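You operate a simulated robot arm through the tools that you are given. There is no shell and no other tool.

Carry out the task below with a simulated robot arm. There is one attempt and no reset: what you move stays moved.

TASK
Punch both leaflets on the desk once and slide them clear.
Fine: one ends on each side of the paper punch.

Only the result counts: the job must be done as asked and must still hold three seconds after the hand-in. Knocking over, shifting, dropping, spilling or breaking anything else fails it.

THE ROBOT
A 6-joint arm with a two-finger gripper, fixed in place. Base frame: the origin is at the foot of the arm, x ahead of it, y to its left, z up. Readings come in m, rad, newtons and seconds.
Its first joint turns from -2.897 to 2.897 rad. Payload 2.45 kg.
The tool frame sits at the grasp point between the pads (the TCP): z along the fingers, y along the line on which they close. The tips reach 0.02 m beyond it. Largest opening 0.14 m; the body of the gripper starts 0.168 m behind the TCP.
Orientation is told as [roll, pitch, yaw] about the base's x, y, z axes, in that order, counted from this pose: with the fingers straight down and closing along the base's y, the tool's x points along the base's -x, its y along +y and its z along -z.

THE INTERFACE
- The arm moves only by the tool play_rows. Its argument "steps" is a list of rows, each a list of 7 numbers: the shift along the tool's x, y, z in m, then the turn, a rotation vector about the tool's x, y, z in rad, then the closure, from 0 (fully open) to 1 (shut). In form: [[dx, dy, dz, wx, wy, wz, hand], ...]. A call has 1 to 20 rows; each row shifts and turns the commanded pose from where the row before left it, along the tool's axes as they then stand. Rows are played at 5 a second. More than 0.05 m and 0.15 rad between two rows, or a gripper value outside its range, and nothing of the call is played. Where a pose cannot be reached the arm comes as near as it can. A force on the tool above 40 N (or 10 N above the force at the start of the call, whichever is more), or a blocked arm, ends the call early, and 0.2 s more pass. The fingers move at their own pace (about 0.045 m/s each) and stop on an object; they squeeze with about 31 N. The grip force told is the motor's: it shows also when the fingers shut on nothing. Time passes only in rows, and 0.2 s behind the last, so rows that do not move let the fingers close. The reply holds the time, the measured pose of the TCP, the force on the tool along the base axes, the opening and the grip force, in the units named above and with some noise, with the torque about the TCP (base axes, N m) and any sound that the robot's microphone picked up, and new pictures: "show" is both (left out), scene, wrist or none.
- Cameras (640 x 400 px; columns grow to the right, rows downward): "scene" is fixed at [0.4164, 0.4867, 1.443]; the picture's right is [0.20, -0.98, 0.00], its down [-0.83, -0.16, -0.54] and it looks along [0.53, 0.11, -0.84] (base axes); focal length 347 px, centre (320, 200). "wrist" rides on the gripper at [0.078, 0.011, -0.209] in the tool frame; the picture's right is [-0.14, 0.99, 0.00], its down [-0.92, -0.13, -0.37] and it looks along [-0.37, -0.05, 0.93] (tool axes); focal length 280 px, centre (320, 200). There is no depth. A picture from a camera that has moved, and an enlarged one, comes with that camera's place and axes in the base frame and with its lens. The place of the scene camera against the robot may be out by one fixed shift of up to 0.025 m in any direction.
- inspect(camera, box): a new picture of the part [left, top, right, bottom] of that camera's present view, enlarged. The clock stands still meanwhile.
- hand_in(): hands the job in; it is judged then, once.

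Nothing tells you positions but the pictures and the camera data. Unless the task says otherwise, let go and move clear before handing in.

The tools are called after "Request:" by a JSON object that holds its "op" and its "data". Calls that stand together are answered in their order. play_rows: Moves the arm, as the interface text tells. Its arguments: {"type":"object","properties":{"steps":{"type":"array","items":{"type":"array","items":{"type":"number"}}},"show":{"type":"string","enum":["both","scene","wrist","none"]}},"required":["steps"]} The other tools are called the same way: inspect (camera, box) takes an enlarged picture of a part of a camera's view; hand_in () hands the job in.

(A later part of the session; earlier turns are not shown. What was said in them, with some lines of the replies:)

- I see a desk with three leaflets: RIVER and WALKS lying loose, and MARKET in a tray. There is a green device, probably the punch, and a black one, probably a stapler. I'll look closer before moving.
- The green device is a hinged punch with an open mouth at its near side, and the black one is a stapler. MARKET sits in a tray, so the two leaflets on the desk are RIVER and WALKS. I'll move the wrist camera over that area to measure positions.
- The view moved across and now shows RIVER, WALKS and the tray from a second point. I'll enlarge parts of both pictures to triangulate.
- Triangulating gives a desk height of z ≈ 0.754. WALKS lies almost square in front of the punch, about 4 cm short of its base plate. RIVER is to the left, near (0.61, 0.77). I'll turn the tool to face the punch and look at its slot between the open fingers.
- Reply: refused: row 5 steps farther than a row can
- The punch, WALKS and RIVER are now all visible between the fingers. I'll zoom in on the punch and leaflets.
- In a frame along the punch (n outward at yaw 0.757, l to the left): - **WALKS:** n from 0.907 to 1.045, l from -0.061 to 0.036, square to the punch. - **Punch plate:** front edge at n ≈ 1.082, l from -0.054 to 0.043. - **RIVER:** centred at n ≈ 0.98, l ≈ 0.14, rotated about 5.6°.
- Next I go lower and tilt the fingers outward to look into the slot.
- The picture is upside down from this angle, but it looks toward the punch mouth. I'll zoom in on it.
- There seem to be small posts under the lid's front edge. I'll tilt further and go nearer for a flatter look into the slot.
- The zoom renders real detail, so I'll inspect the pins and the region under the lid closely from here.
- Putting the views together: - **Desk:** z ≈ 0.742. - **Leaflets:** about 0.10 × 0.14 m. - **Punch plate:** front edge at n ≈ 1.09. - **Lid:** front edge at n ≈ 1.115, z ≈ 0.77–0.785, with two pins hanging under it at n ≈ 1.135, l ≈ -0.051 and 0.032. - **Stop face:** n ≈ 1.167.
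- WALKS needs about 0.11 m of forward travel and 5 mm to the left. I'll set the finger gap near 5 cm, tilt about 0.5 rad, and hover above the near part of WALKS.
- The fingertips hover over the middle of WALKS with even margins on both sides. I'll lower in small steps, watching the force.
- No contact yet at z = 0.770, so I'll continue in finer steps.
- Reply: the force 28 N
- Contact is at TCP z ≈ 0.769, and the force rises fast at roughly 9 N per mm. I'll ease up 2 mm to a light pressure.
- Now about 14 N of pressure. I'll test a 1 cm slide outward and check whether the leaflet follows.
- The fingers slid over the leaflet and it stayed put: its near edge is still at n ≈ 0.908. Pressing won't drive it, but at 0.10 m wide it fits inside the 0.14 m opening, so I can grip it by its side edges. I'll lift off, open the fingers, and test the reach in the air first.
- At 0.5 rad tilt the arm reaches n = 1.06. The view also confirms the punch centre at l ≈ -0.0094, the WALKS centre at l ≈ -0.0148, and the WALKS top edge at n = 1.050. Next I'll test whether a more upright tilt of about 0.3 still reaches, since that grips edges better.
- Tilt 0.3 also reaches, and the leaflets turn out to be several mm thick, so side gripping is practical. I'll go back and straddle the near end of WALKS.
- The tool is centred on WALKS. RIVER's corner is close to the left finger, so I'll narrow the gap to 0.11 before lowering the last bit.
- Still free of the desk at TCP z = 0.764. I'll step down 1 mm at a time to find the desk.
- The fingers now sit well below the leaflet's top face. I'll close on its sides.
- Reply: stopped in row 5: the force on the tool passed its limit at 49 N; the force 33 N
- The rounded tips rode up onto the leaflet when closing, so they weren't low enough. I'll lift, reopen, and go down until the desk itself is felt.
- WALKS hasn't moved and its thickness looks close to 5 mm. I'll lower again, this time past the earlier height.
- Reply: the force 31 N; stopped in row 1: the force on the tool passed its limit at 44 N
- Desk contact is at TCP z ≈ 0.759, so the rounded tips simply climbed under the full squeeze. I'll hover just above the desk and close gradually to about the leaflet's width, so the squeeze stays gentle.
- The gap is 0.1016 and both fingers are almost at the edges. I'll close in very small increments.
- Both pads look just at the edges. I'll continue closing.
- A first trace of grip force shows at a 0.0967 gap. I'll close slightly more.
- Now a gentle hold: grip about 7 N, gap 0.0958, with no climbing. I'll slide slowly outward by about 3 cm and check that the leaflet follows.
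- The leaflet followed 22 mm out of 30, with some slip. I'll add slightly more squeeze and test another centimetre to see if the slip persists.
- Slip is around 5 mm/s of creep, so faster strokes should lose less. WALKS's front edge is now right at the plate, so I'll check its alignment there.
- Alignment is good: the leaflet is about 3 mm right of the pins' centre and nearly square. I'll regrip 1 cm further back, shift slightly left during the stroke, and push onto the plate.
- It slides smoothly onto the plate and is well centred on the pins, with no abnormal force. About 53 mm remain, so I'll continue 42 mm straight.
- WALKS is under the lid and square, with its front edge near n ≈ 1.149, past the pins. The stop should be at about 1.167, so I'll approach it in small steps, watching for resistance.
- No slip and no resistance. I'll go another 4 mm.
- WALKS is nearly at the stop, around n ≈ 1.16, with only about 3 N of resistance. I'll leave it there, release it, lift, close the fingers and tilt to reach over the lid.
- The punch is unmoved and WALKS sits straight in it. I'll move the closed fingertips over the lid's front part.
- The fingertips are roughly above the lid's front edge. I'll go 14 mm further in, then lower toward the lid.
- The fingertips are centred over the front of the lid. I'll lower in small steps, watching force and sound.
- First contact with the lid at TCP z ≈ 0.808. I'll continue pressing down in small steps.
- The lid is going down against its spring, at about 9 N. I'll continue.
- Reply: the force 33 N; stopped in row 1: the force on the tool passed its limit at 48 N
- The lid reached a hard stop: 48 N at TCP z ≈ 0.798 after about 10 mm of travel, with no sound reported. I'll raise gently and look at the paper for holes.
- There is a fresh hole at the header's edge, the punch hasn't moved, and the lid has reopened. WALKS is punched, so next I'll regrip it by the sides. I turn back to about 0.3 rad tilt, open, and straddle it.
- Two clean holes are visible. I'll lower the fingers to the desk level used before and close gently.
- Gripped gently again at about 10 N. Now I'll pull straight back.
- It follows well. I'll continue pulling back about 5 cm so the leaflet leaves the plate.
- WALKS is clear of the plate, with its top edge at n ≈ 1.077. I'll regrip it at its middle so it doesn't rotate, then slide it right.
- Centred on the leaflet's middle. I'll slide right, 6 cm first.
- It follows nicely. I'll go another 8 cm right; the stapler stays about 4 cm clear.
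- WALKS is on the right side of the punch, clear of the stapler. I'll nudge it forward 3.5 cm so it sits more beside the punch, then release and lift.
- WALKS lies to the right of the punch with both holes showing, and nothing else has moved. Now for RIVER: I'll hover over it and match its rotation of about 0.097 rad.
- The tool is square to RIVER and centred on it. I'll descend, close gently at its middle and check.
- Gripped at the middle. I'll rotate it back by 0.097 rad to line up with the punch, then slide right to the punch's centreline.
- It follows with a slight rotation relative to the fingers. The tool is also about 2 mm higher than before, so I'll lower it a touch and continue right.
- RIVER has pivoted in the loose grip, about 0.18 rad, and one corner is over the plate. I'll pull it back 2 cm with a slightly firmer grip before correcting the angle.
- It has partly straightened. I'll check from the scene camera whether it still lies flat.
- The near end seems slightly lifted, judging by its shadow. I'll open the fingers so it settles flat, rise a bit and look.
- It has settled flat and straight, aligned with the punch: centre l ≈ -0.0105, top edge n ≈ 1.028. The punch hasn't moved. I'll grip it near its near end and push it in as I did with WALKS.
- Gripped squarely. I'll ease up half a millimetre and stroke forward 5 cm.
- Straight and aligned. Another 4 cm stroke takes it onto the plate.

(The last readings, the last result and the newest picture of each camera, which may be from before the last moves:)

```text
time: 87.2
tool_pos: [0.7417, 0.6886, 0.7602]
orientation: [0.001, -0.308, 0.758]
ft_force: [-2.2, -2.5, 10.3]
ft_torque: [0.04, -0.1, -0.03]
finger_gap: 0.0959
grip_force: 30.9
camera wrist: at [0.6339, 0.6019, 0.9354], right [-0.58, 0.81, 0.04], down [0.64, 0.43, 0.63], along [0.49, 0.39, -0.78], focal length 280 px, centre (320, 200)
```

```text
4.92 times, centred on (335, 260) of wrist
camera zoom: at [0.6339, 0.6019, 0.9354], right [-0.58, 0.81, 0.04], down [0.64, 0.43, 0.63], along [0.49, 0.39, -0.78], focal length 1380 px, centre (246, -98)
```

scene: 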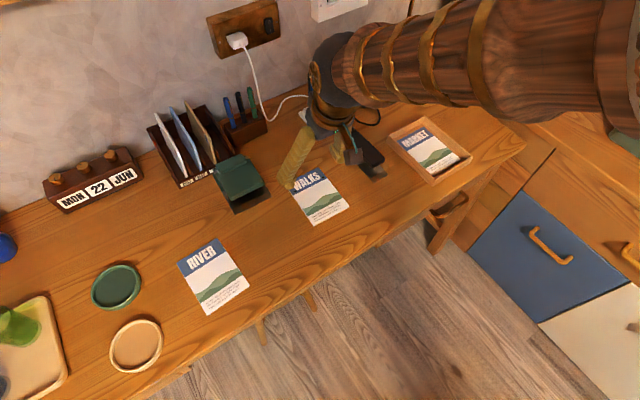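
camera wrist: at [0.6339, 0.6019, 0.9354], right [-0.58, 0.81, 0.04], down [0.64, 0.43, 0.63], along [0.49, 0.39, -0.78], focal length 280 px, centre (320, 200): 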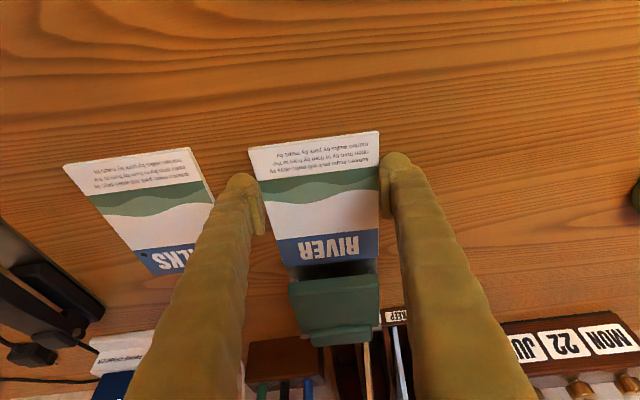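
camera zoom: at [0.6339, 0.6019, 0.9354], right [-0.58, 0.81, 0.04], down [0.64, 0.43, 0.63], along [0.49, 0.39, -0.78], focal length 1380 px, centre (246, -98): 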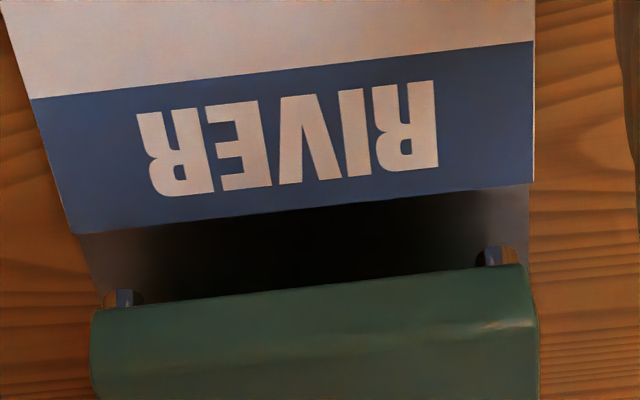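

Well aligned with the pins. About 45 mm remain, so I'll push 38 mm and then finish in small steps.

Request:
{"op": "play_rows", "data": {"steps": [[-0.009, 0, 0.0029, 0, 0, 0, 0.332], [-0.009, 0, 0.0029, 0, 0, 0, 0.332], [-0.009, 0, 0.0029, 0, 0, 0, 0.332], [-0.009, 0, 0.0029, 0, 0, 0, 0.332], [0, 0, 0, 0, 0, 0, 0.332]], "show": "wrist"}}

Request:
{"op": "inspect", "data": {"camera": "wrist", "box": [200, 100, 440, 250]}}

Request:
{"op": "inspect", "data": {"camera": "wrist", "box": [270, 210, 400, 291]}}

```text
time: 88.4
tool_pos: [0.7683, 0.7142, 0.7606]
orientation: [0.0, -0.307, 0.756]
ft_force: [-5.2, -6.4, 27.4]
ft_torque: [-0.05, 0.08, 0.01]
finger_gap: 0.096
grip_force: 31.2
camera wrist: at [0.6612, 0.6268, 0.9351], right [-0.58, 0.81, 0.04], down [0.64, 0.43, 0.63], along [0.49, 0.4, -0.78], focal length 280 px, centre (320, 200)
```

wrist: 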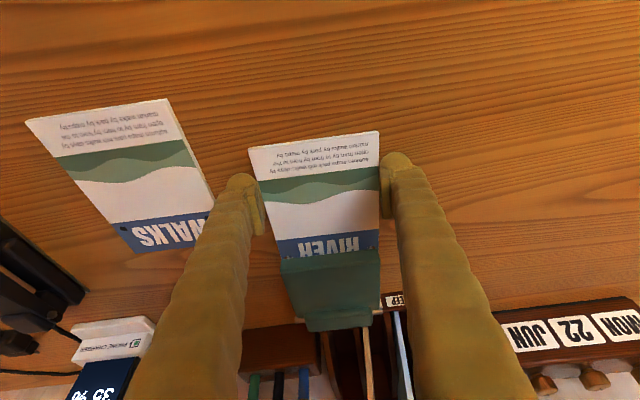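

```text
2.67 times, centred on (320, 175) of wrist
camera zoom: at [0.6612, 0.6268, 0.9351], right [-0.58, 0.81, 0.04], down [0.64, 0.43, 0.63], along [0.49, 0.4, -0.78], focal length 748 px, centre (320, 267)
```

zoom: 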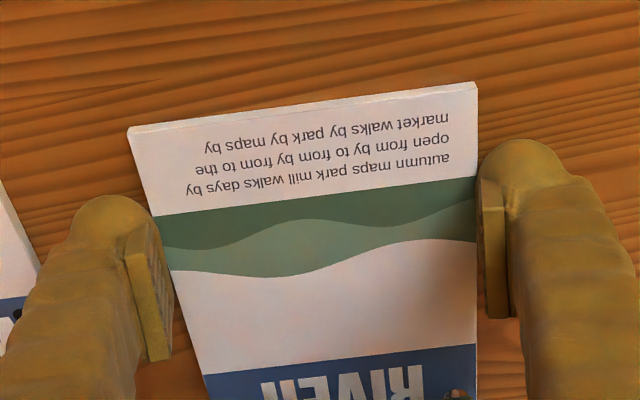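

```text
4.92 times, centred on (335, 250) of wrist
camera zoom: at [0.6612, 0.6268, 0.9351], right [-0.58, 0.81, 0.04], down [0.64, 0.43, 0.63], along [0.49, 0.4, -0.78], focal length 1380 px, centre (246, -49)
```

zoom: 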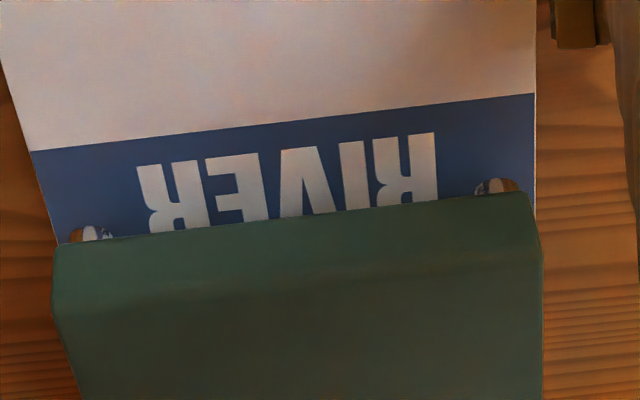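

The fingers are pressing the desk at 27 N, so I'll raise 1 mm, then push the last 7 mm.

Request:
{"op": "play_rows", "data": {"steps": [[-0.0003, 0, -0.00095, 0, 0, 0, 0.332], [0, 0, 0, 0, 0, 0, 0.332]], "show": "none"}}

Request:
{"op": "play_rows", "data": {"steps": [[-0.0036, 0, 0.0011, 0, 0, 0, 0.332], [-0.0036, 0, 0.0011, 0, 0, 0, 0.332], [0, 0, 0, 0, 0, 0, 0.332]], "show": "none"}}

Request:
{"op": "inspect", "data": {"camera": "wrist", "box": [200, 100, 440, 250]}}

```text
time: 89.0
tool_pos: [0.7693, 0.7135, 0.7586]
orientation: [0.0, -0.307, 0.756]
ft_force: [-1.7, 2.8, 16.2]
ft_torque: [0.05, 0.02, 0.0]
finger_gap: 0.0961
grip_force: 30.4
```

```text
time: 89.8
tool_pos: [0.7737, 0.7188, 0.7591]
orientation: [0.0, -0.306, 0.756]
ft_force: [-1.5, -1.3, 11.3]
ft_torque: [0.19, -0.12, 0.0]
finger_gap: 0.0964
grip_force: 30.7
```

```text
2.67 times, centred on (320, 175) of wrist
camera zoom: at [0.6671, 0.632, 0.9353], right [-0.58, 0.81, 0.04], down [0.64, 0.43, 0.63], along [0.49, 0.39, -0.78], focal length 748 px, centre (320, 267)
```

zoom: 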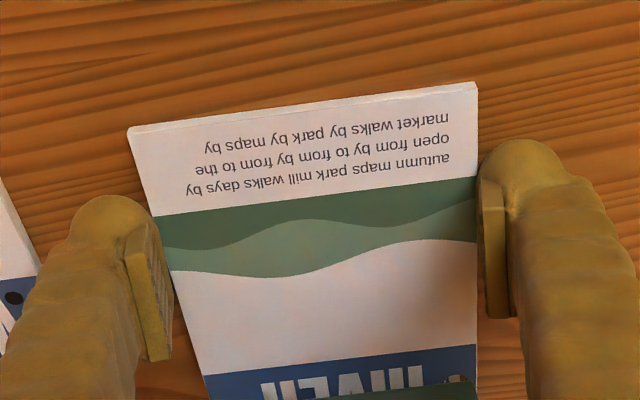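

RIVER is now at the same depth as WALKS was. I'll release, lift, close the fingers and tilt as before.

Request:
{"op": "play_rows", "data": {"steps": [[0, 0, 0, 0, 0, 0, 0.31], [0, 0, 0, 0, 0, 0, 0.27], [0, 0, 0, 0, 0, 0, 0.23], [0, 0, 0, 0, 0, 0, 0.23], [-0.0053, 0, -0.0167, 0, 0, 0, 0.23], [-0.0106, 0, -0.0334, 0, 0, 0, 0.23], [-0.0086, 0, -0.027, 0, 0, 0, 1], [0, 0, 0, 0, -0.0975, 0, 1], [0, 0, 0, 0, -0.0975, 0, 1], [0, 0, 0, 0, -0.0975, 0, 1], [0, 0, 0, 0, 0, 0, 1], [0, 0, 0, 0, 0, 0, 1], [0, 0, 0, 0, 0, 0, 1]]}}

Request:
{"op": "inspect", "data": {"camera": "scene", "box": [190, 140, 330, 230]}}

Request:
{"op": "inspect", "data": {"camera": "wrist", "box": [220, 60, 420, 185]}}

```text
time: 92.6
tool_pos: [0.775, 0.7184, 0.8402]
orientation: [0.0, -0.6, 0.757]
ft_force: [-0.6, 0.8, -0.2]
ft_torque: [0.02, 0.01, 0.02]
finger_gap: 0.0002
grip_force: 26.6
camera wrist: at [0.6347, 0.6009, 0.9692], right [-0.6, 0.8, 0.08], down [0.49, 0.29, 0.82], along [0.64, 0.53, -0.56], focal length 280 px, centre (320, 200)
```

scene: 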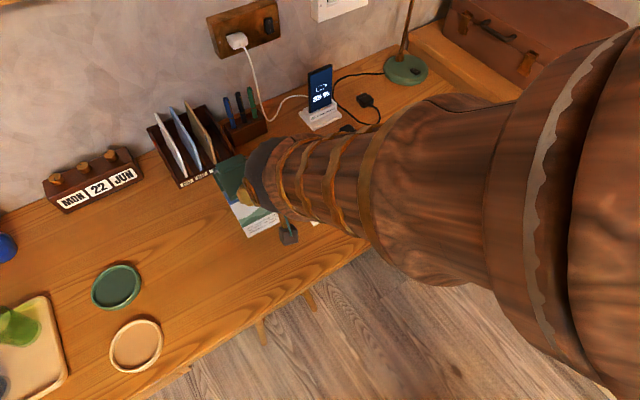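
wrist: 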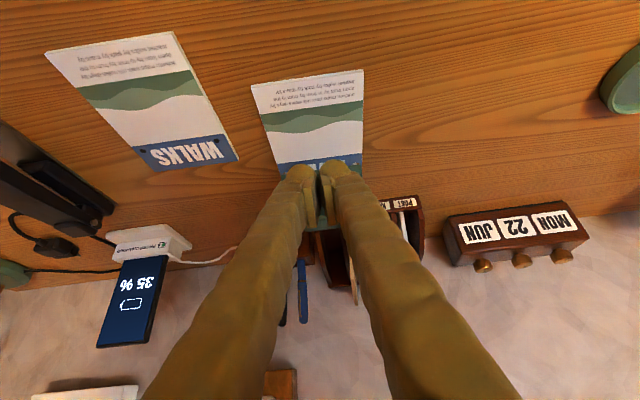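

```text
4.44 times, centred on (260, 185) of scene
camera zoom: at [0.4164, 0.4867, 1.443], right [0.2, -0.98, 0.0], down [-0.83, -0.16, -0.54], along [0.53, 0.11, -0.84], focal length 1544 px, centre (587, 267)
```

zoom: 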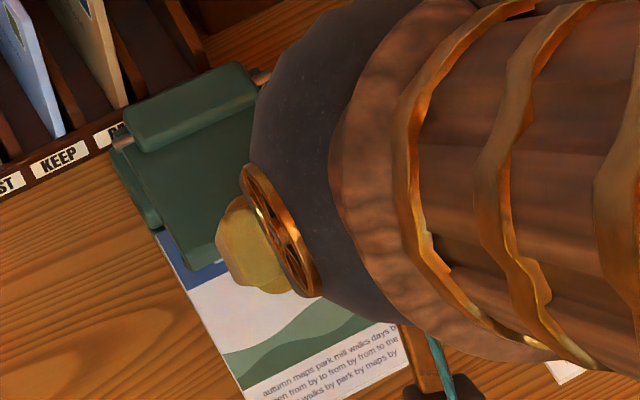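

```text
3.20 times, centred on (320, 122) of wrist
camera zoom: at [0.6347, 0.6009, 0.9692], right [-0.6, 0.8, 0.08], down [0.49, 0.29, 0.82], along [0.64, 0.53, -0.56], focal length 897 px, centre (320, 448)
```

zoom: 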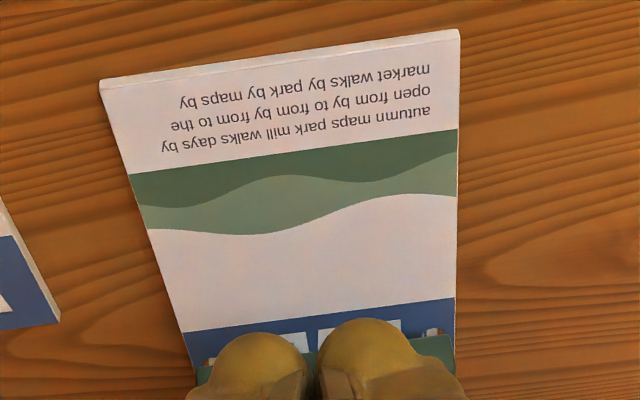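

The punch hasn't moved and RIVER sits straight in it. I'll move over the lid front to the same pressing spot.

Request:
{"op": "play_rows", "data": {"steps": [[-0.0218, 0, 0.0133, 0, 0, 0, 1], [-0.0218, 0, 0.0133, 0, 0, 0, 1], [-0.0219, 0, 0.0133, 0, 0, 0, 1], [0.0068, 0, 0.0099, 0, 0, 0, 1], [0.0068, 0, 0.0099, 0, 0, 0, 1], [0.0023, 0, 0.0033, 0, 0, 0, 1], [0, 0, 0, 0, 0, 0, 1]], "show": "wrist"}}

Request:
{"op": "inspect", "data": {"camera": "wrist", "box": [240, 80, 400, 180]}}

```text
time: 94.2
tool_pos: [0.8297, 0.7706, 0.8177]
orientation: [0.001, -0.6, 0.758]
ft_force: [0.0, 0.7, 0.8]
ft_torque: [-0.01, 0.04, 0.01]
finger_gap: 0.0001
grip_force: 29.6
camera wrist: at [0.69, 0.6531, 0.9459], right [-0.6, 0.8, 0.08], down [0.49, 0.29, 0.82], along [0.64, 0.53, -0.56], focal length 280 px, centre (320, 200)
```

wrist: 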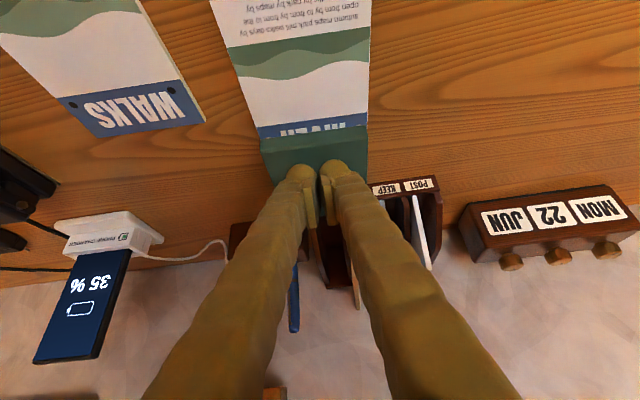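

```text
4.00 times, centred on (320, 130) of wrist
camera zoom: at [0.69, 0.6531, 0.9459], right [-0.6, 0.8, 0.08], down [0.49, 0.29, 0.82], along [0.64, 0.53, -0.56], focal length 1122 px, centre (320, 480)
```

zoom: 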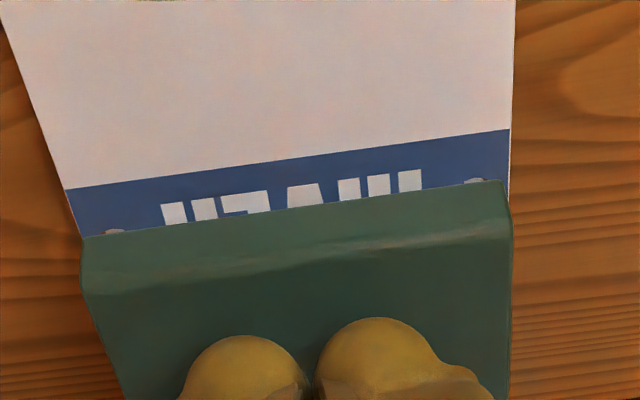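

Same geometry as the first press. I'll press down in one steady stroke to the bottom.

Request:
{"op": "play_rows", "data": {"steps": [[0.0017, 0, 0.0025, 0, 0, 0, 1], [0.0017, 0, 0.0025, 0, 0, 0, 1], [0.0017, 0, 0.0025, 0, 0, 0, 1], [0.0011, 0, 0.0017, 0, 0, 0, 1], [0.0011, 0, 0.0017, 0, 0, 0, 1], [0.0011, 0, 0.0017, 0, 0, 0, 1], [0.0011, 0, 0.0017, 0, 0, 0, 1], [0.0011, 0, 0.0017, 0, 0, 0, 1], [0.0011, 0, 0.0017, 0, 0, 0, 1], [0.0011, 0, 0.0017, 0, 0, 0, 1], [0.0006, 0, 0.0008, 0, 0, 0, 1], [0.0006, 0, 0.0008, 0, 0, 0, 1], [0.0006, 0, 0.0008, 0, 0, 0, 1]], "show": "wrist"}}

```text
time: 96.3
tool_pos: [0.8307, 0.7714, 0.7994]
orientation: [-0.001, -0.606, 0.756]
ft_force: [-0.6, -2.3, 14.0]
ft_torque: [-0.07, 0.08, 0.03]
finger_gap: 0.006
grip_force: 29.3
stopped in row 10: the force on the tool passed its limit at 44 N (the readings are from after the stop); the commanded pose is now the measured one
camera wrist: at [0.6904, 0.6544, 0.9272], right [-0.6, 0.8, 0.08], down [0.49, 0.28, 0.83], along [0.64, 0.53, -0.56], focal length 280 px, centre (320, 200)
```

wrist: 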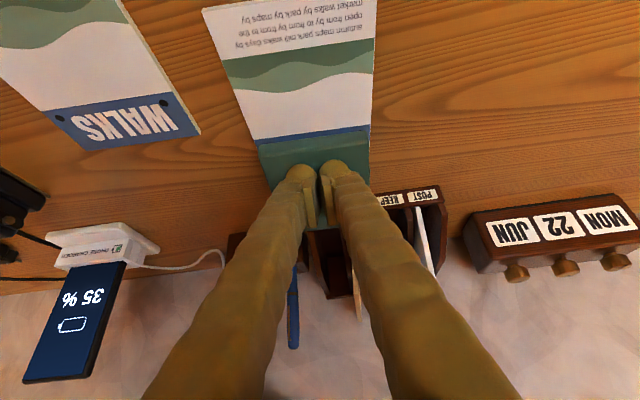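

The lid reached its hard stop again at 44 N. I'll lift off, back away, return to the gripping tilt and look for the holes.

Request:
{"op": "play_rows", "data": {"steps": [[-0.0028, 0, -0.0041, 0, 0, 0, 1], [-0.0057, 0, -0.0083, 0, 0, 0, 1], [-0.0057, 0, -0.0083, 0, 0, 0, 1], [-0.0057, 0, -0.0083, 0, 0, 0, 1], [0.021, 0, -0.0144, 0, 0, 0, 1], [0.021, 0, -0.0144, 0, 0, 0, 1], [0.021, 0, -0.0144, 0, 0, 0, 1], [0, 0, 0, 0, 0.0995, 0, 0.2], [0, 0, 0, 0, 0.0995, 0, 0.2], [0, 0, 0, 0, 0.0995, 0, 0.2], [0, 0, 0, 0, 0, 0, 0.2], [0, 0, 0, 0, 0, 0, 0.2], [0, 0, 0, 0, 0, 0, 0.2], [0, 0, 0, 0, 0, 0, 0.2]], "show": "wrist"}}

Request:
{"op": "inspect", "data": {"camera": "wrist", "box": [200, 100, 440, 250]}}

```text
time: 99.3
tool_pos: [0.7735, 0.7177, 0.8335]
orientation: [0.0, -0.304, 0.758]
ft_force: [-0.2, 0.0, -0.1]
ft_torque: [-0.04, 0.02, -0.01]
finger_gap: 0.112
grip_force: 0.0
camera wrist: at [0.6675, 0.6331, 1.0099], right [-0.58, 0.81, 0.04], down [0.65, 0.43, 0.63], along [0.49, 0.39, -0.78], focal length 280 px, centre (320, 200)
```

wrist: 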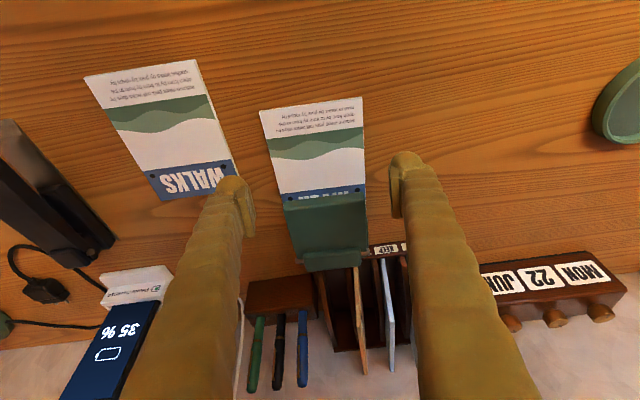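

```text
2.67 times, centred on (320, 175) of wrist
camera zoom: at [0.6675, 0.6331, 1.0099], right [-0.58, 0.81, 0.04], down [0.65, 0.43, 0.63], along [0.49, 0.39, -0.78], focal length 748 px, centre (320, 267)
```

zoom: 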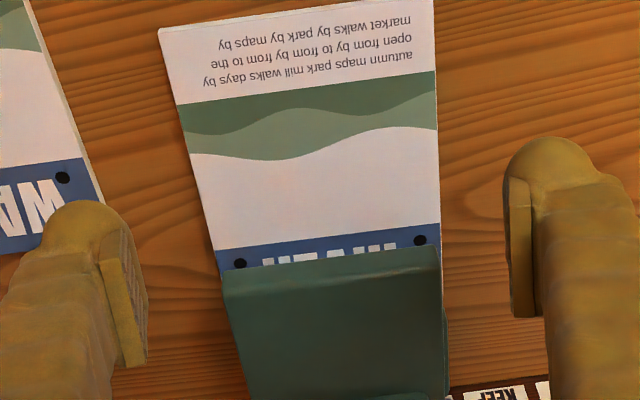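

RIVER's two holes are visible and the punch is unmoved. WALKS's left edge is near where the right finger comes down, so I'll narrow the gap to 0.105 and descend partway to check clearance.

Request:
{"op": "play_rows", "data": {"steps": [[0, 0, 0, 0, 0, 0, 0.25], [0.00875, 0, 0.0279, 0, 0, 0, 0.25], [0.0081, 0, 0.0258, 0, 0, 0, 0.25], [0, 0, 0, 0, 0, 0, 0.25], [0, 0, 0, 0, 0, 0, 0.25]], "show": "wrist"}}

Request:
{"op": "inspect", "data": {"camera": "wrist", "box": [180, 100, 420, 250]}}

Request:
{"op": "inspect", "data": {"camera": "scene", "box": [210, 160, 370, 260]}}

```text
time: 100.5
tool_pos: [0.7755, 0.7193, 0.7782]
orientation: [0.001, -0.304, 0.758]
ft_force: [1.0, -0.5, -0.3]
ft_torque: [0.0, -0.02, -0.03]
finger_gap: 0.105
grip_force: 0.1
camera wrist: at [0.6689, 0.6331, 0.9531], right [-0.58, 0.81, 0.04], down [0.65, 0.43, 0.63], along [0.49, 0.39, -0.78], focal length 280 px, centre (320, 200)
```

wrist: 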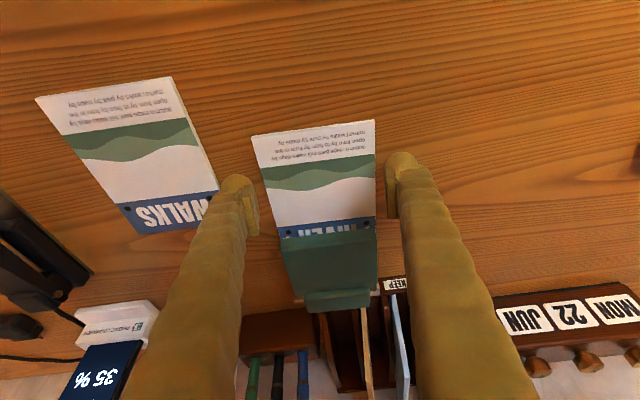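

```text
2.67 times, centred on (300, 175) of wrist
camera zoom: at [0.6689, 0.6331, 0.9531], right [-0.58, 0.81, 0.04], down [0.65, 0.43, 0.63], along [0.49, 0.39, -0.78], focal length 748 px, centre (373, 267)
```

zoom: 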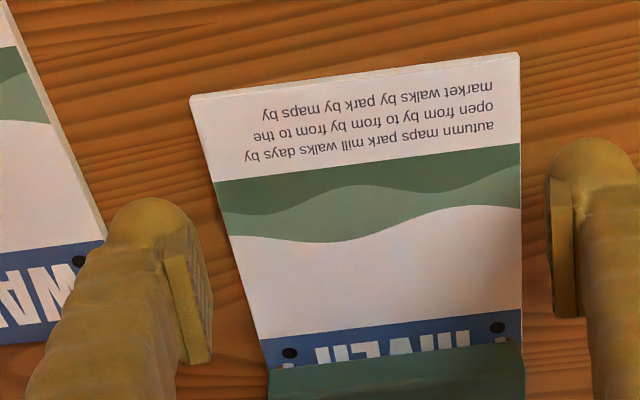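

```text
4.00 times, centred on (290, 210) of scene
camera zoom: at [0.4164, 0.4867, 1.443], right [0.2, -0.98, 0.0], down [-0.83, -0.16, -0.54], along [0.53, 0.11, -0.84], focal length 1389 px, centre (440, 160)
```

zoom: 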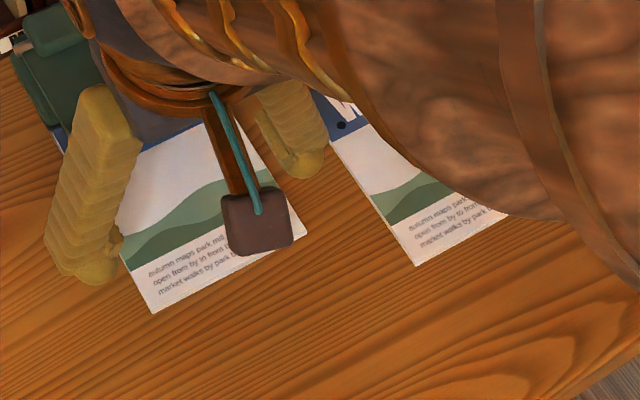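

The scene view shows the finger has clear space between the two leaflets. I'll descend the rest and close gently.

Request:
{"op": "play_rows", "data": {"steps": [[0.0036, 0, 0.0114, 0, 0, 0, 0.25], [0.0015, 0, 0.0048, 0, 0, 0, 0.25], [0, 0, 0, 0, 0, 0, 0.25], [0, 0, 0, 0, 0, 0, 0.29], [0, 0, 0, 0, 0, 0, 0.31], [0, 0, 0, 0, 0, 0, 0.32], [0, 0, 0, 0, 0, 0, 0.327], [0, 0, 0, 0, 0, 0, 0.33], [0, 0, 0, 0, 0, 0, 0.33]], "show": "none"}}

Request:
{"op": "inspect", "data": {"camera": "wrist", "box": [180, 100, 420, 250]}}

```text
time: 102.5
tool_pos: [0.7753, 0.7202, 0.7605]
orientation: [0.0, -0.304, 0.757]
ft_force: [0.3, -0.9, 3.4]
ft_torque: [-0.01, 0.02, -0.01]
finger_gap: 0.0954
grip_force: 31.2
```

```text
2.67 times, centred on (300, 175) of wrist
camera zoom: at [0.6683, 0.6335, 0.9366], right [-0.58, 0.81, 0.04], down [0.65, 0.43, 0.63], along [0.49, 0.39, -0.78], focal length 748 px, centre (373, 267)
```

zoom: 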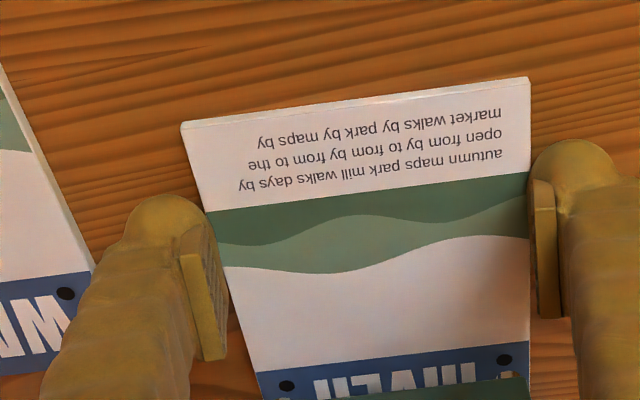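

Gripped firmly and squarely. I'll pull straight back in two strokes to clear the plate.

Request:
{"op": "play_rows", "data": {"steps": [[0.0105, 0, -0.0034, 0, 0, 0, 0.33], [0.0105, 0, -0.0034, 0, 0, 0, 0.33], [0.0105, 0, -0.0034, 0, 0, 0, 0.33], [0.0105, 0, -0.0034, 0, 0, 0, 0.33], [0, 0, 0, 0, 0, 0, 0.33]], "show": "wrist"}}

Request:
{"op": "inspect", "data": {"camera": "wrist", "box": [180, 100, 420, 250]}}

```text
time: 103.8
tool_pos: [0.7426, 0.6887, 0.7596]
orientation: [0.002, -0.305, 0.758]
ft_force: [1.5, 0.9, 15.9]
ft_torque: [-0.35, 0.42, 0.01]
finger_gap: 0.0954
grip_force: 31.0
camera wrist: at [0.6357, 0.6035, 0.9361], right [-0.58, 0.81, 0.04], down [0.65, 0.43, 0.63], along [0.49, 0.39, -0.78], focal length 280 px, centre (320, 200)
```

wrist: 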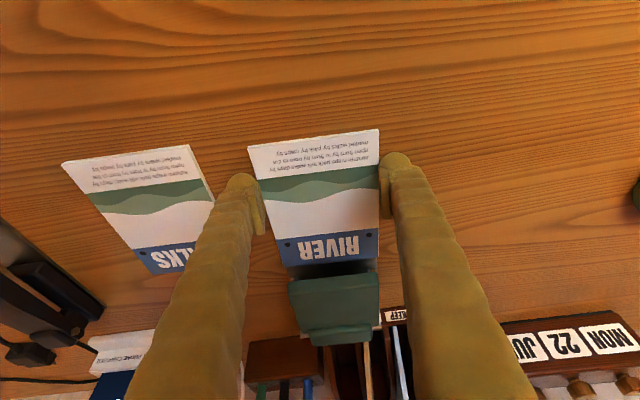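

```text
2.67 times, centred on (300, 175) of wrist
camera zoom: at [0.6357, 0.6035, 0.9361], right [-0.58, 0.81, 0.04], down [0.65, 0.43, 0.63], along [0.49, 0.39, -0.78], focal length 748 px, centre (373, 267)
```

zoom: 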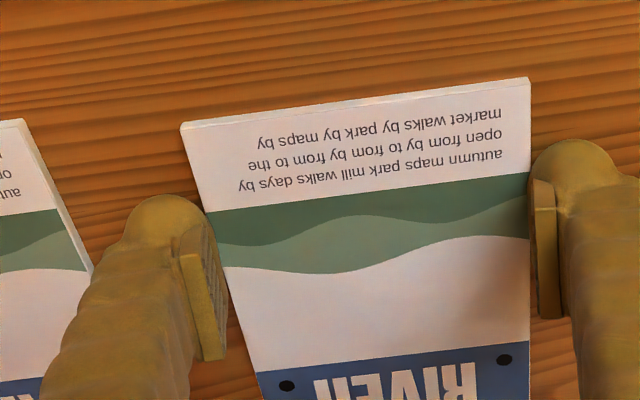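

No slip at all. Another 4.3 cm back, easing up slightly.

Request:
{"op": "play_rows", "data": {"steps": [[-0.00015, 0, -0.0005, 0, 0, 0, 0.33], [0.0102, 0, -0.0033, 0, 0, 0, 0.33], [0.0102, 0, -0.0033, 0, 0, 0, 0.33], [0.0102, 0, -0.0033, 0, 0, 0, 0.33], [0.0102, 0, -0.0033, 0, 0, 0, 0.33], [0, 0, 0, 0, 0, 0, 0.33]], "show": "wrist"}}

Request:
{"op": "inspect", "data": {"camera": "wrist", "box": [200, 130, 440, 280]}}

```text
time: 105.2
tool_pos: [0.7104, 0.6606, 0.7604]
orientation: [0.001, -0.304, 0.757]
ft_force: [-0.8, -0.1, 1.5]
ft_torque: [-0.06, 0.09, -0.02]
finger_gap: 0.0954
grip_force: 31.5
camera wrist: at [0.6042, 0.5738, 0.9363], right [-0.58, 0.81, 0.04], down [0.65, 0.43, 0.63], along [0.49, 0.39, -0.78], focal length 280 px, centre (320, 200)
```

wrist: 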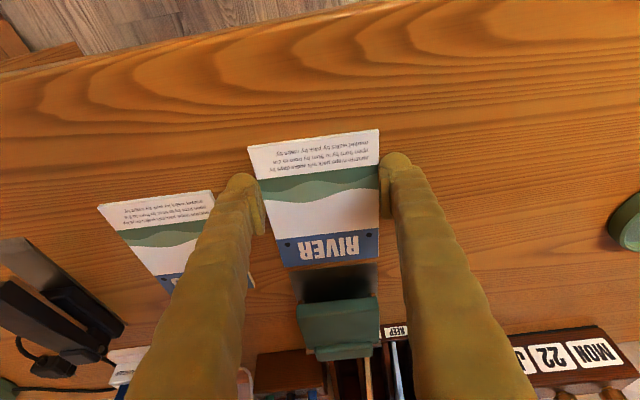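

```text
2.67 times, centred on (320, 205) of wrist
camera zoom: at [0.6042, 0.5738, 0.9363], right [-0.58, 0.81, 0.04], down [0.65, 0.43, 0.63], along [0.49, 0.39, -0.78], focal length 748 px, centre (320, 187)
```

zoom: 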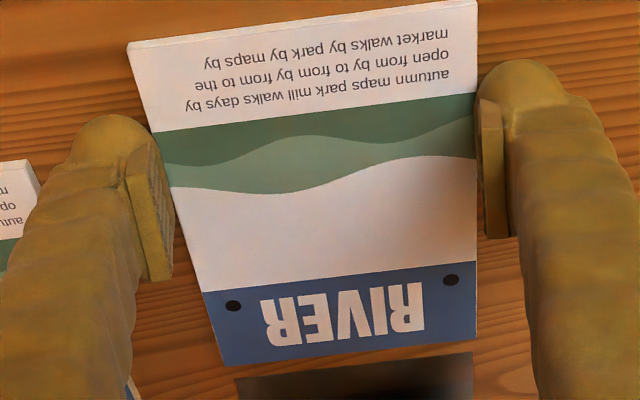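

RIVER is just clear of the plate. I'll pull 6 mm more, regrip at its middle, and slide left.

Request:
{"op": "play_rows", "data": {"steps": [[0.0057, 0, -0.0018, 0, 0, 0, 0.33], [0, 0, 0, 0, 0, 0, 0.3], [0, 0, 0, 0, 0, 0, 0.26], [0, 0, 0, 0, 0, 0, 0.26], [-0.0238, 0, 0.0075, 0, 0, 0, 0.26], [-0.0238, 0, 0.0075, 0, 0, 0, 0.26], [0, 0, 0, 0, 0, 0, 0.29], [0, 0, 0, 0, 0, 0, 0.31], [0, 0, 0, 0, 0, 0, 0.32], [0, 0, 0, 0, 0, 0, 0.327], [0, 0, 0, 0, 0, 0, 0.33], [0, 0, 0, 0, 0, 0, 0.33]], "show": "wrist"}}

Request:
{"op": "inspect", "data": {"camera": "wrist", "box": [200, 80, 440, 230]}}

```text
time: 107.8
tool_pos: [0.7436, 0.688, 0.7612]
orientation: [0.0, -0.305, 0.756]
ft_force: [-0.2, 0.9, 1.2]
ft_torque: [-0.01, 0.01, -0.01]
finger_gap: 0.0952
grip_force: 0.5
camera wrist: at [0.6362, 0.6025, 0.9372], right [-0.58, 0.81, 0.04], down [0.65, 0.43, 0.63], along [0.49, 0.39, -0.78], focal length 280 px, centre (320, 200)
```

wrist: 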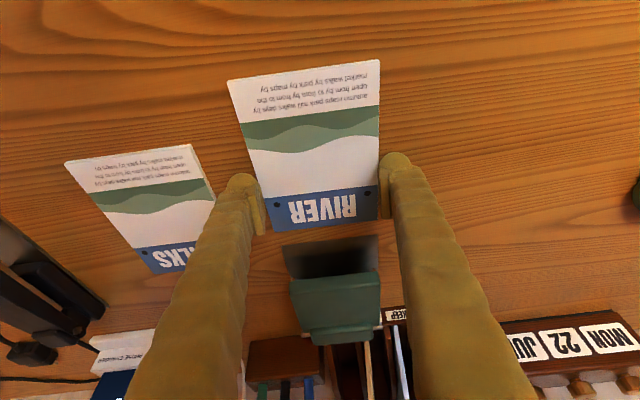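

```text
2.67 times, centred on (320, 155) of wrist
camera zoom: at [0.6362, 0.6025, 0.9372], right [-0.58, 0.81, 0.04], down [0.65, 0.43, 0.63], along [0.49, 0.39, -0.78], focal length 748 px, centre (320, 320)
```

zoom: 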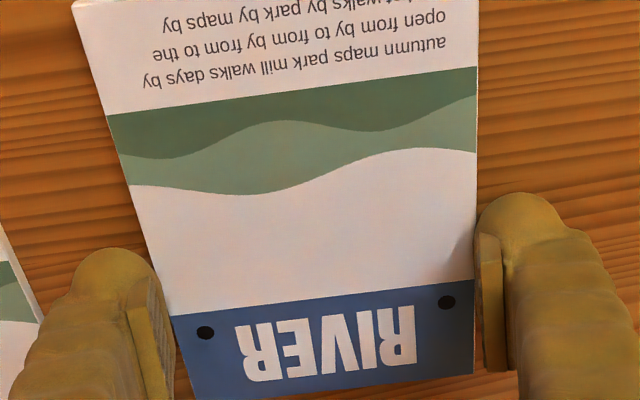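

Ready. I'll slide it left 7.5 cm, then check.

Request:
{"op": "play_rows", "data": {"steps": [[0, 0.015, 0, 0, 0, 0, 0.33], [0, 0.015, 0, 0, 0, 0, 0.33], [0, 0.015, 0, 0, 0, 0, 0.33], [0, 0.015, 0, 0, 0, 0, 0.33], [0, 0.015, 0, 0, 0, 0, 0.33], [0, 0, 0, 0, 0, 0, 0.33]], "show": "wrist"}}

```text
time: 109.2
tool_pos: [0.6922, 0.7434, 0.7621]
orientation: [0.0, -0.303, 0.759]
ft_force: [1.1, -0.8, 0.7]
ft_torque: [-0.02, -0.03, 0.03]
finger_gap: 0.0949
grip_force: 0.4
camera wrist: at [0.5849, 0.6577, 0.9371], right [-0.58, 0.81, 0.04], down [0.65, 0.43, 0.63], along [0.49, 0.39, -0.78], focal length 280 px, centre (320, 200)
```

wrist: 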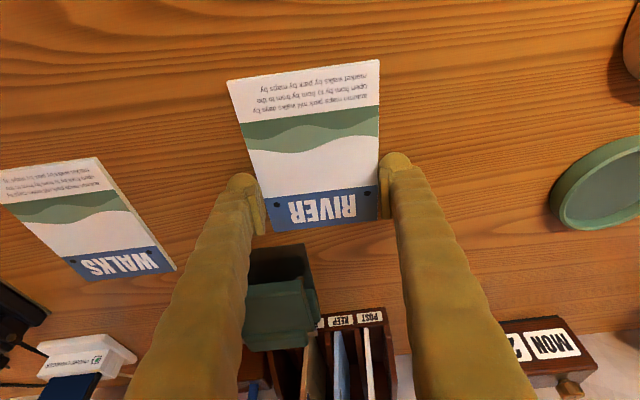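

It's tracking well. I'll go another 7 cm left, then nudge 3.5 cm forward, release and lift.

Request:
{"op": "play_rows", "data": {"steps": [[0, 0.014, 0, 0, 0, 0, 0.33], [0, 0.014, 0, 0, 0, 0, 0.33], [0, 0.014, 0, 0, 0, 0, 0.33], [0, 0.014, 0, 0, 0, 0, 0.33], [0, 0.014, 0, 0, 0, 0, 0.33], [0, 0, 0, 0, 0, 0, 0.333], [-0.0111, 0, 0.0036, 0, 0, 0, 0.333], [-0.0111, 0, 0.0036, 0, 0, 0, 0.333], [-0.0111, 0, 0.0036, 0, 0, 0, 0.333], [0, 0, 0, 0, 0, 0, 0.333]], "show": "wrist"}}

```text
time: 111.3
tool_pos: [0.6696, 0.8186, 0.76]
orientation: [0.001, -0.306, 0.757]
ft_force: [-0.9, -4.2, 16.7]
ft_torque: [-0.19, 0.11, 0.01]
finger_gap: 0.0937
grip_force: 22.8
camera wrist: at [0.5625, 0.7323, 0.937], right [-0.58, 0.81, 0.04], down [0.65, 0.43, 0.63], along [0.49, 0.39, -0.78], focal length 280 px, centre (320, 200)
```

wrist: 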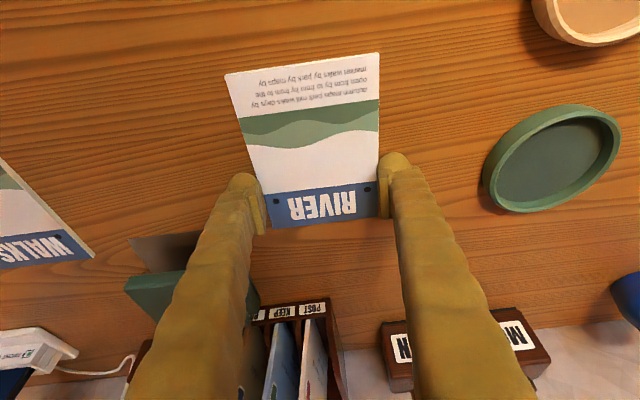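

RIVER is now left of the punch and clear of the coaster and rack. I'll release, lift straight up, and retreat.

Request:
{"op": "play_rows", "data": {"steps": [[0, 0, 0, 0, 0, 0, 0.31], [0, 0, 0, 0, 0, 0, 0.27], [0, 0, 0, 0, 0, 0, 0.23], [0, 0, 0, 0, 0, 0, 0.23], [-0.0053, 0, -0.0167, 0, 0, 0, 0.23], [-0.0106, 0, -0.0334, 0, 0, 0, 0.23], [-0.0106, 0, -0.0334, 0, 0, 0, 0.23], [-0.0106, 0, -0.0334, 0, 0, 0, 0.23], [-0.0106, 0, -0.0334, 0, 0, 0, 0.23], [0.04, 0, -0.025, 0, 0, 0, 0.23], [0.04, 0, -0.025, 0, 0, 0, 0.23], [0.04, 0, -0.025, 0, 0, 0, 0.23], [0.04, 0, -0.025, 0, 0, 0, 0.23], [0.04, 0, -0.025, 0, 0, 0, 0.23], [0, 0, 0, 0, 0, 0, 0.23], [0, 0, 0, 0, 0, 0, 0.23]]}}

Request:
{"op": "inspect", "data": {"camera": "scene", "box": [140, 130, 400, 293]}}

Request:
{"op": "inspect", "data": {"camera": "scene", "box": [200, 140, 290, 220]}}

```text
time: 114.8
tool_pos: [0.5043, 0.6601, 0.9789]
orientation: [0.001, -0.303, 0.757]
ft_force: [-0.6, 0.6, 0.8]
ft_torque: [0.01, 0.01, -0.02]
finger_gap: 0.1077
grip_force: 0.0
camera wrist: at [0.3967, 0.5746, 1.1548], right [-0.58, 0.81, 0.04], down [0.65, 0.43, 0.63], along [0.49, 0.39, -0.78], focal length 280 px, centre (320, 200)
```

scene: 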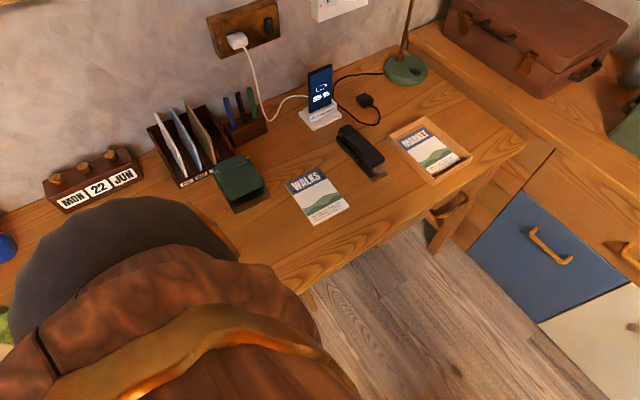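
wrist: 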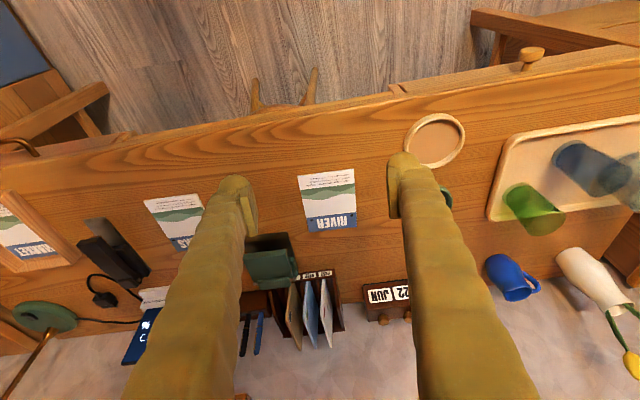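

```text
2.45 times, centred on (270, 212) of scene
camera zoom: at [0.4164, 0.4867, 1.443], right [0.2, -0.98, 0.0], down [-0.83, -0.16, -0.54], along [0.53, 0.11, -0.84], focal length 852 px, centre (443, 172)
```

zoom: 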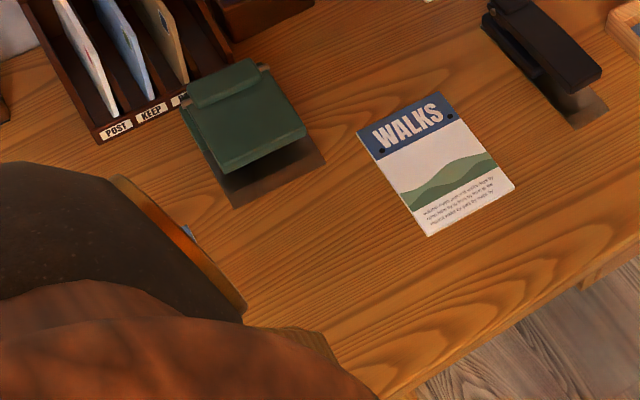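

```text
5.00 times, centred on (245, 180) of scene
camera zoom: at [0.4164, 0.4867, 1.443], right [0.2, -0.98, 0.0], down [-0.83, -0.16, -0.54], along [0.53, 0.11, -0.84], focal length 1737 px, centre (695, 300)
```

zoom: 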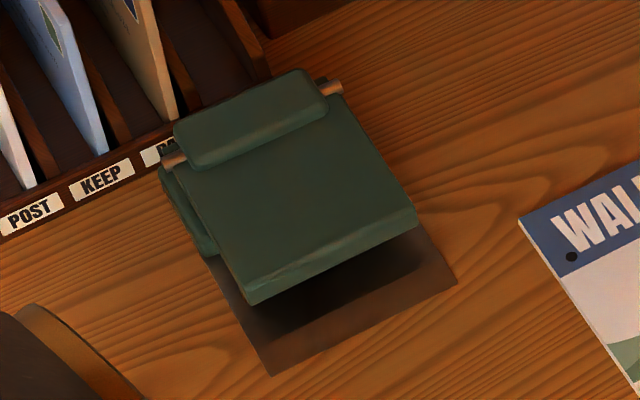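

The punch is pixel-for-pixel where it started. A last check on RIVER before handing in.

Request:
{"op": "inspect", "data": {"camera": "wrist", "box": [230, 150, 400, 290]}}

Request:
{"op": "play_rows", "data": {"steps": [[0, -0.04, -0.02, 0, 0, 0, 0.1], [0, -0.04, -0.02, 0, 0, 0, 0.1], [0, -0.04, -0.02, 0, 0, 0, 0.1], [0, -0.04, -0.02, 0, 0, 0, 0.1], [0, -0.04, 0, 0, 0, 0, 0.1], [0, -0.04, 0, 0, 0, 0, 0.1], [0, 0, 0, 0, 0, 0, 0.1], [0, 0, 0, 0, 0, 0, 0.1]]}}

```text
2.86 times, centred on (315, 220) of wrist
camera zoom: at [0.3967, 0.5746, 1.1548], right [-0.58, 0.81, 0.04], down [0.65, 0.43, 0.63], along [0.49, 0.39, -0.78], focal length 801 px, centre (334, 143)
```

zoom: 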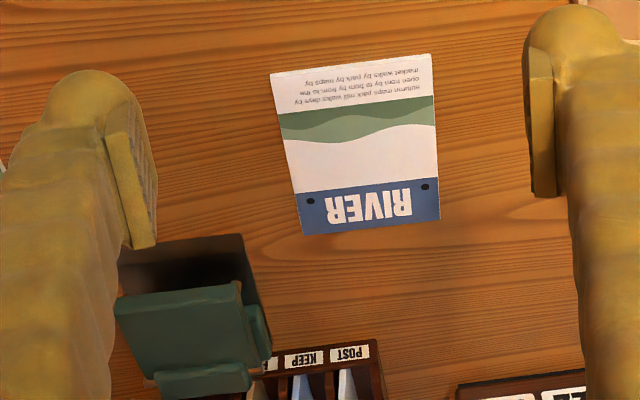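

```text
time: 116.5
tool_pos: [0.6512, 0.4721, 1.0563]
orientation: [0.0, -0.304, 0.758]
ft_force: [-1.1, 0.6, 0.2]
ft_torque: [-0.01, -0.03, 0.02]
finger_gap: 0.1262
grip_force: 0.1
camera wrist: at [0.5441, 0.3862, 1.2317], right [-0.58, 0.81, 0.04], down [0.65, 0.43, 0.63], along [0.49, 0.39, -0.78], focal length 280 px, centre (320, 200)
```

scene: 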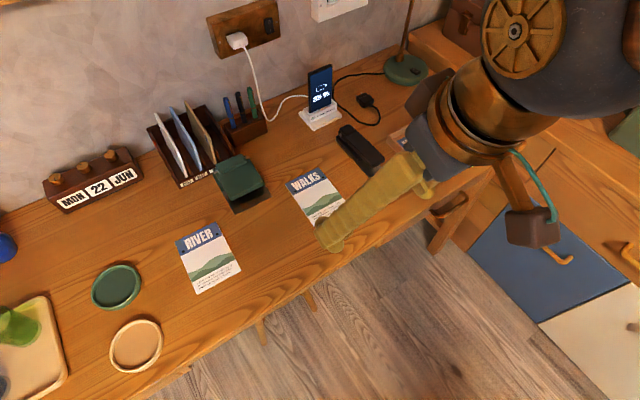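
wrist: 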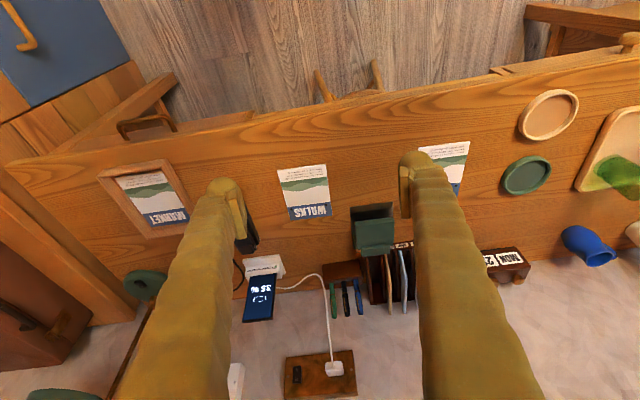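

Both leaflets have their two holes. RIVER lies to the left of the punch and WALKS to the right, both clear of it. Nothing else has moved and the arm is clear, so I'm handing in.

Request:
{"op": "hand_in", "data": {}}

```text
The job is handed in.
```

Both leaflets were punched once and slid clear of the punch, and I've handed the job in; no verdict has come back yet. RIVER ended on the left of the punch and WALKS on the right, each with two holes in its blue header.

In the last pictures the punch was exactly where it started, with its lid open again. The stapler, the tray with MARKET and the other things on the desk looked undisturbed. The gripper was empty and clear of the desk.

No sound came through on either press, so I judged the punching by the holes I could see in both leaflets.
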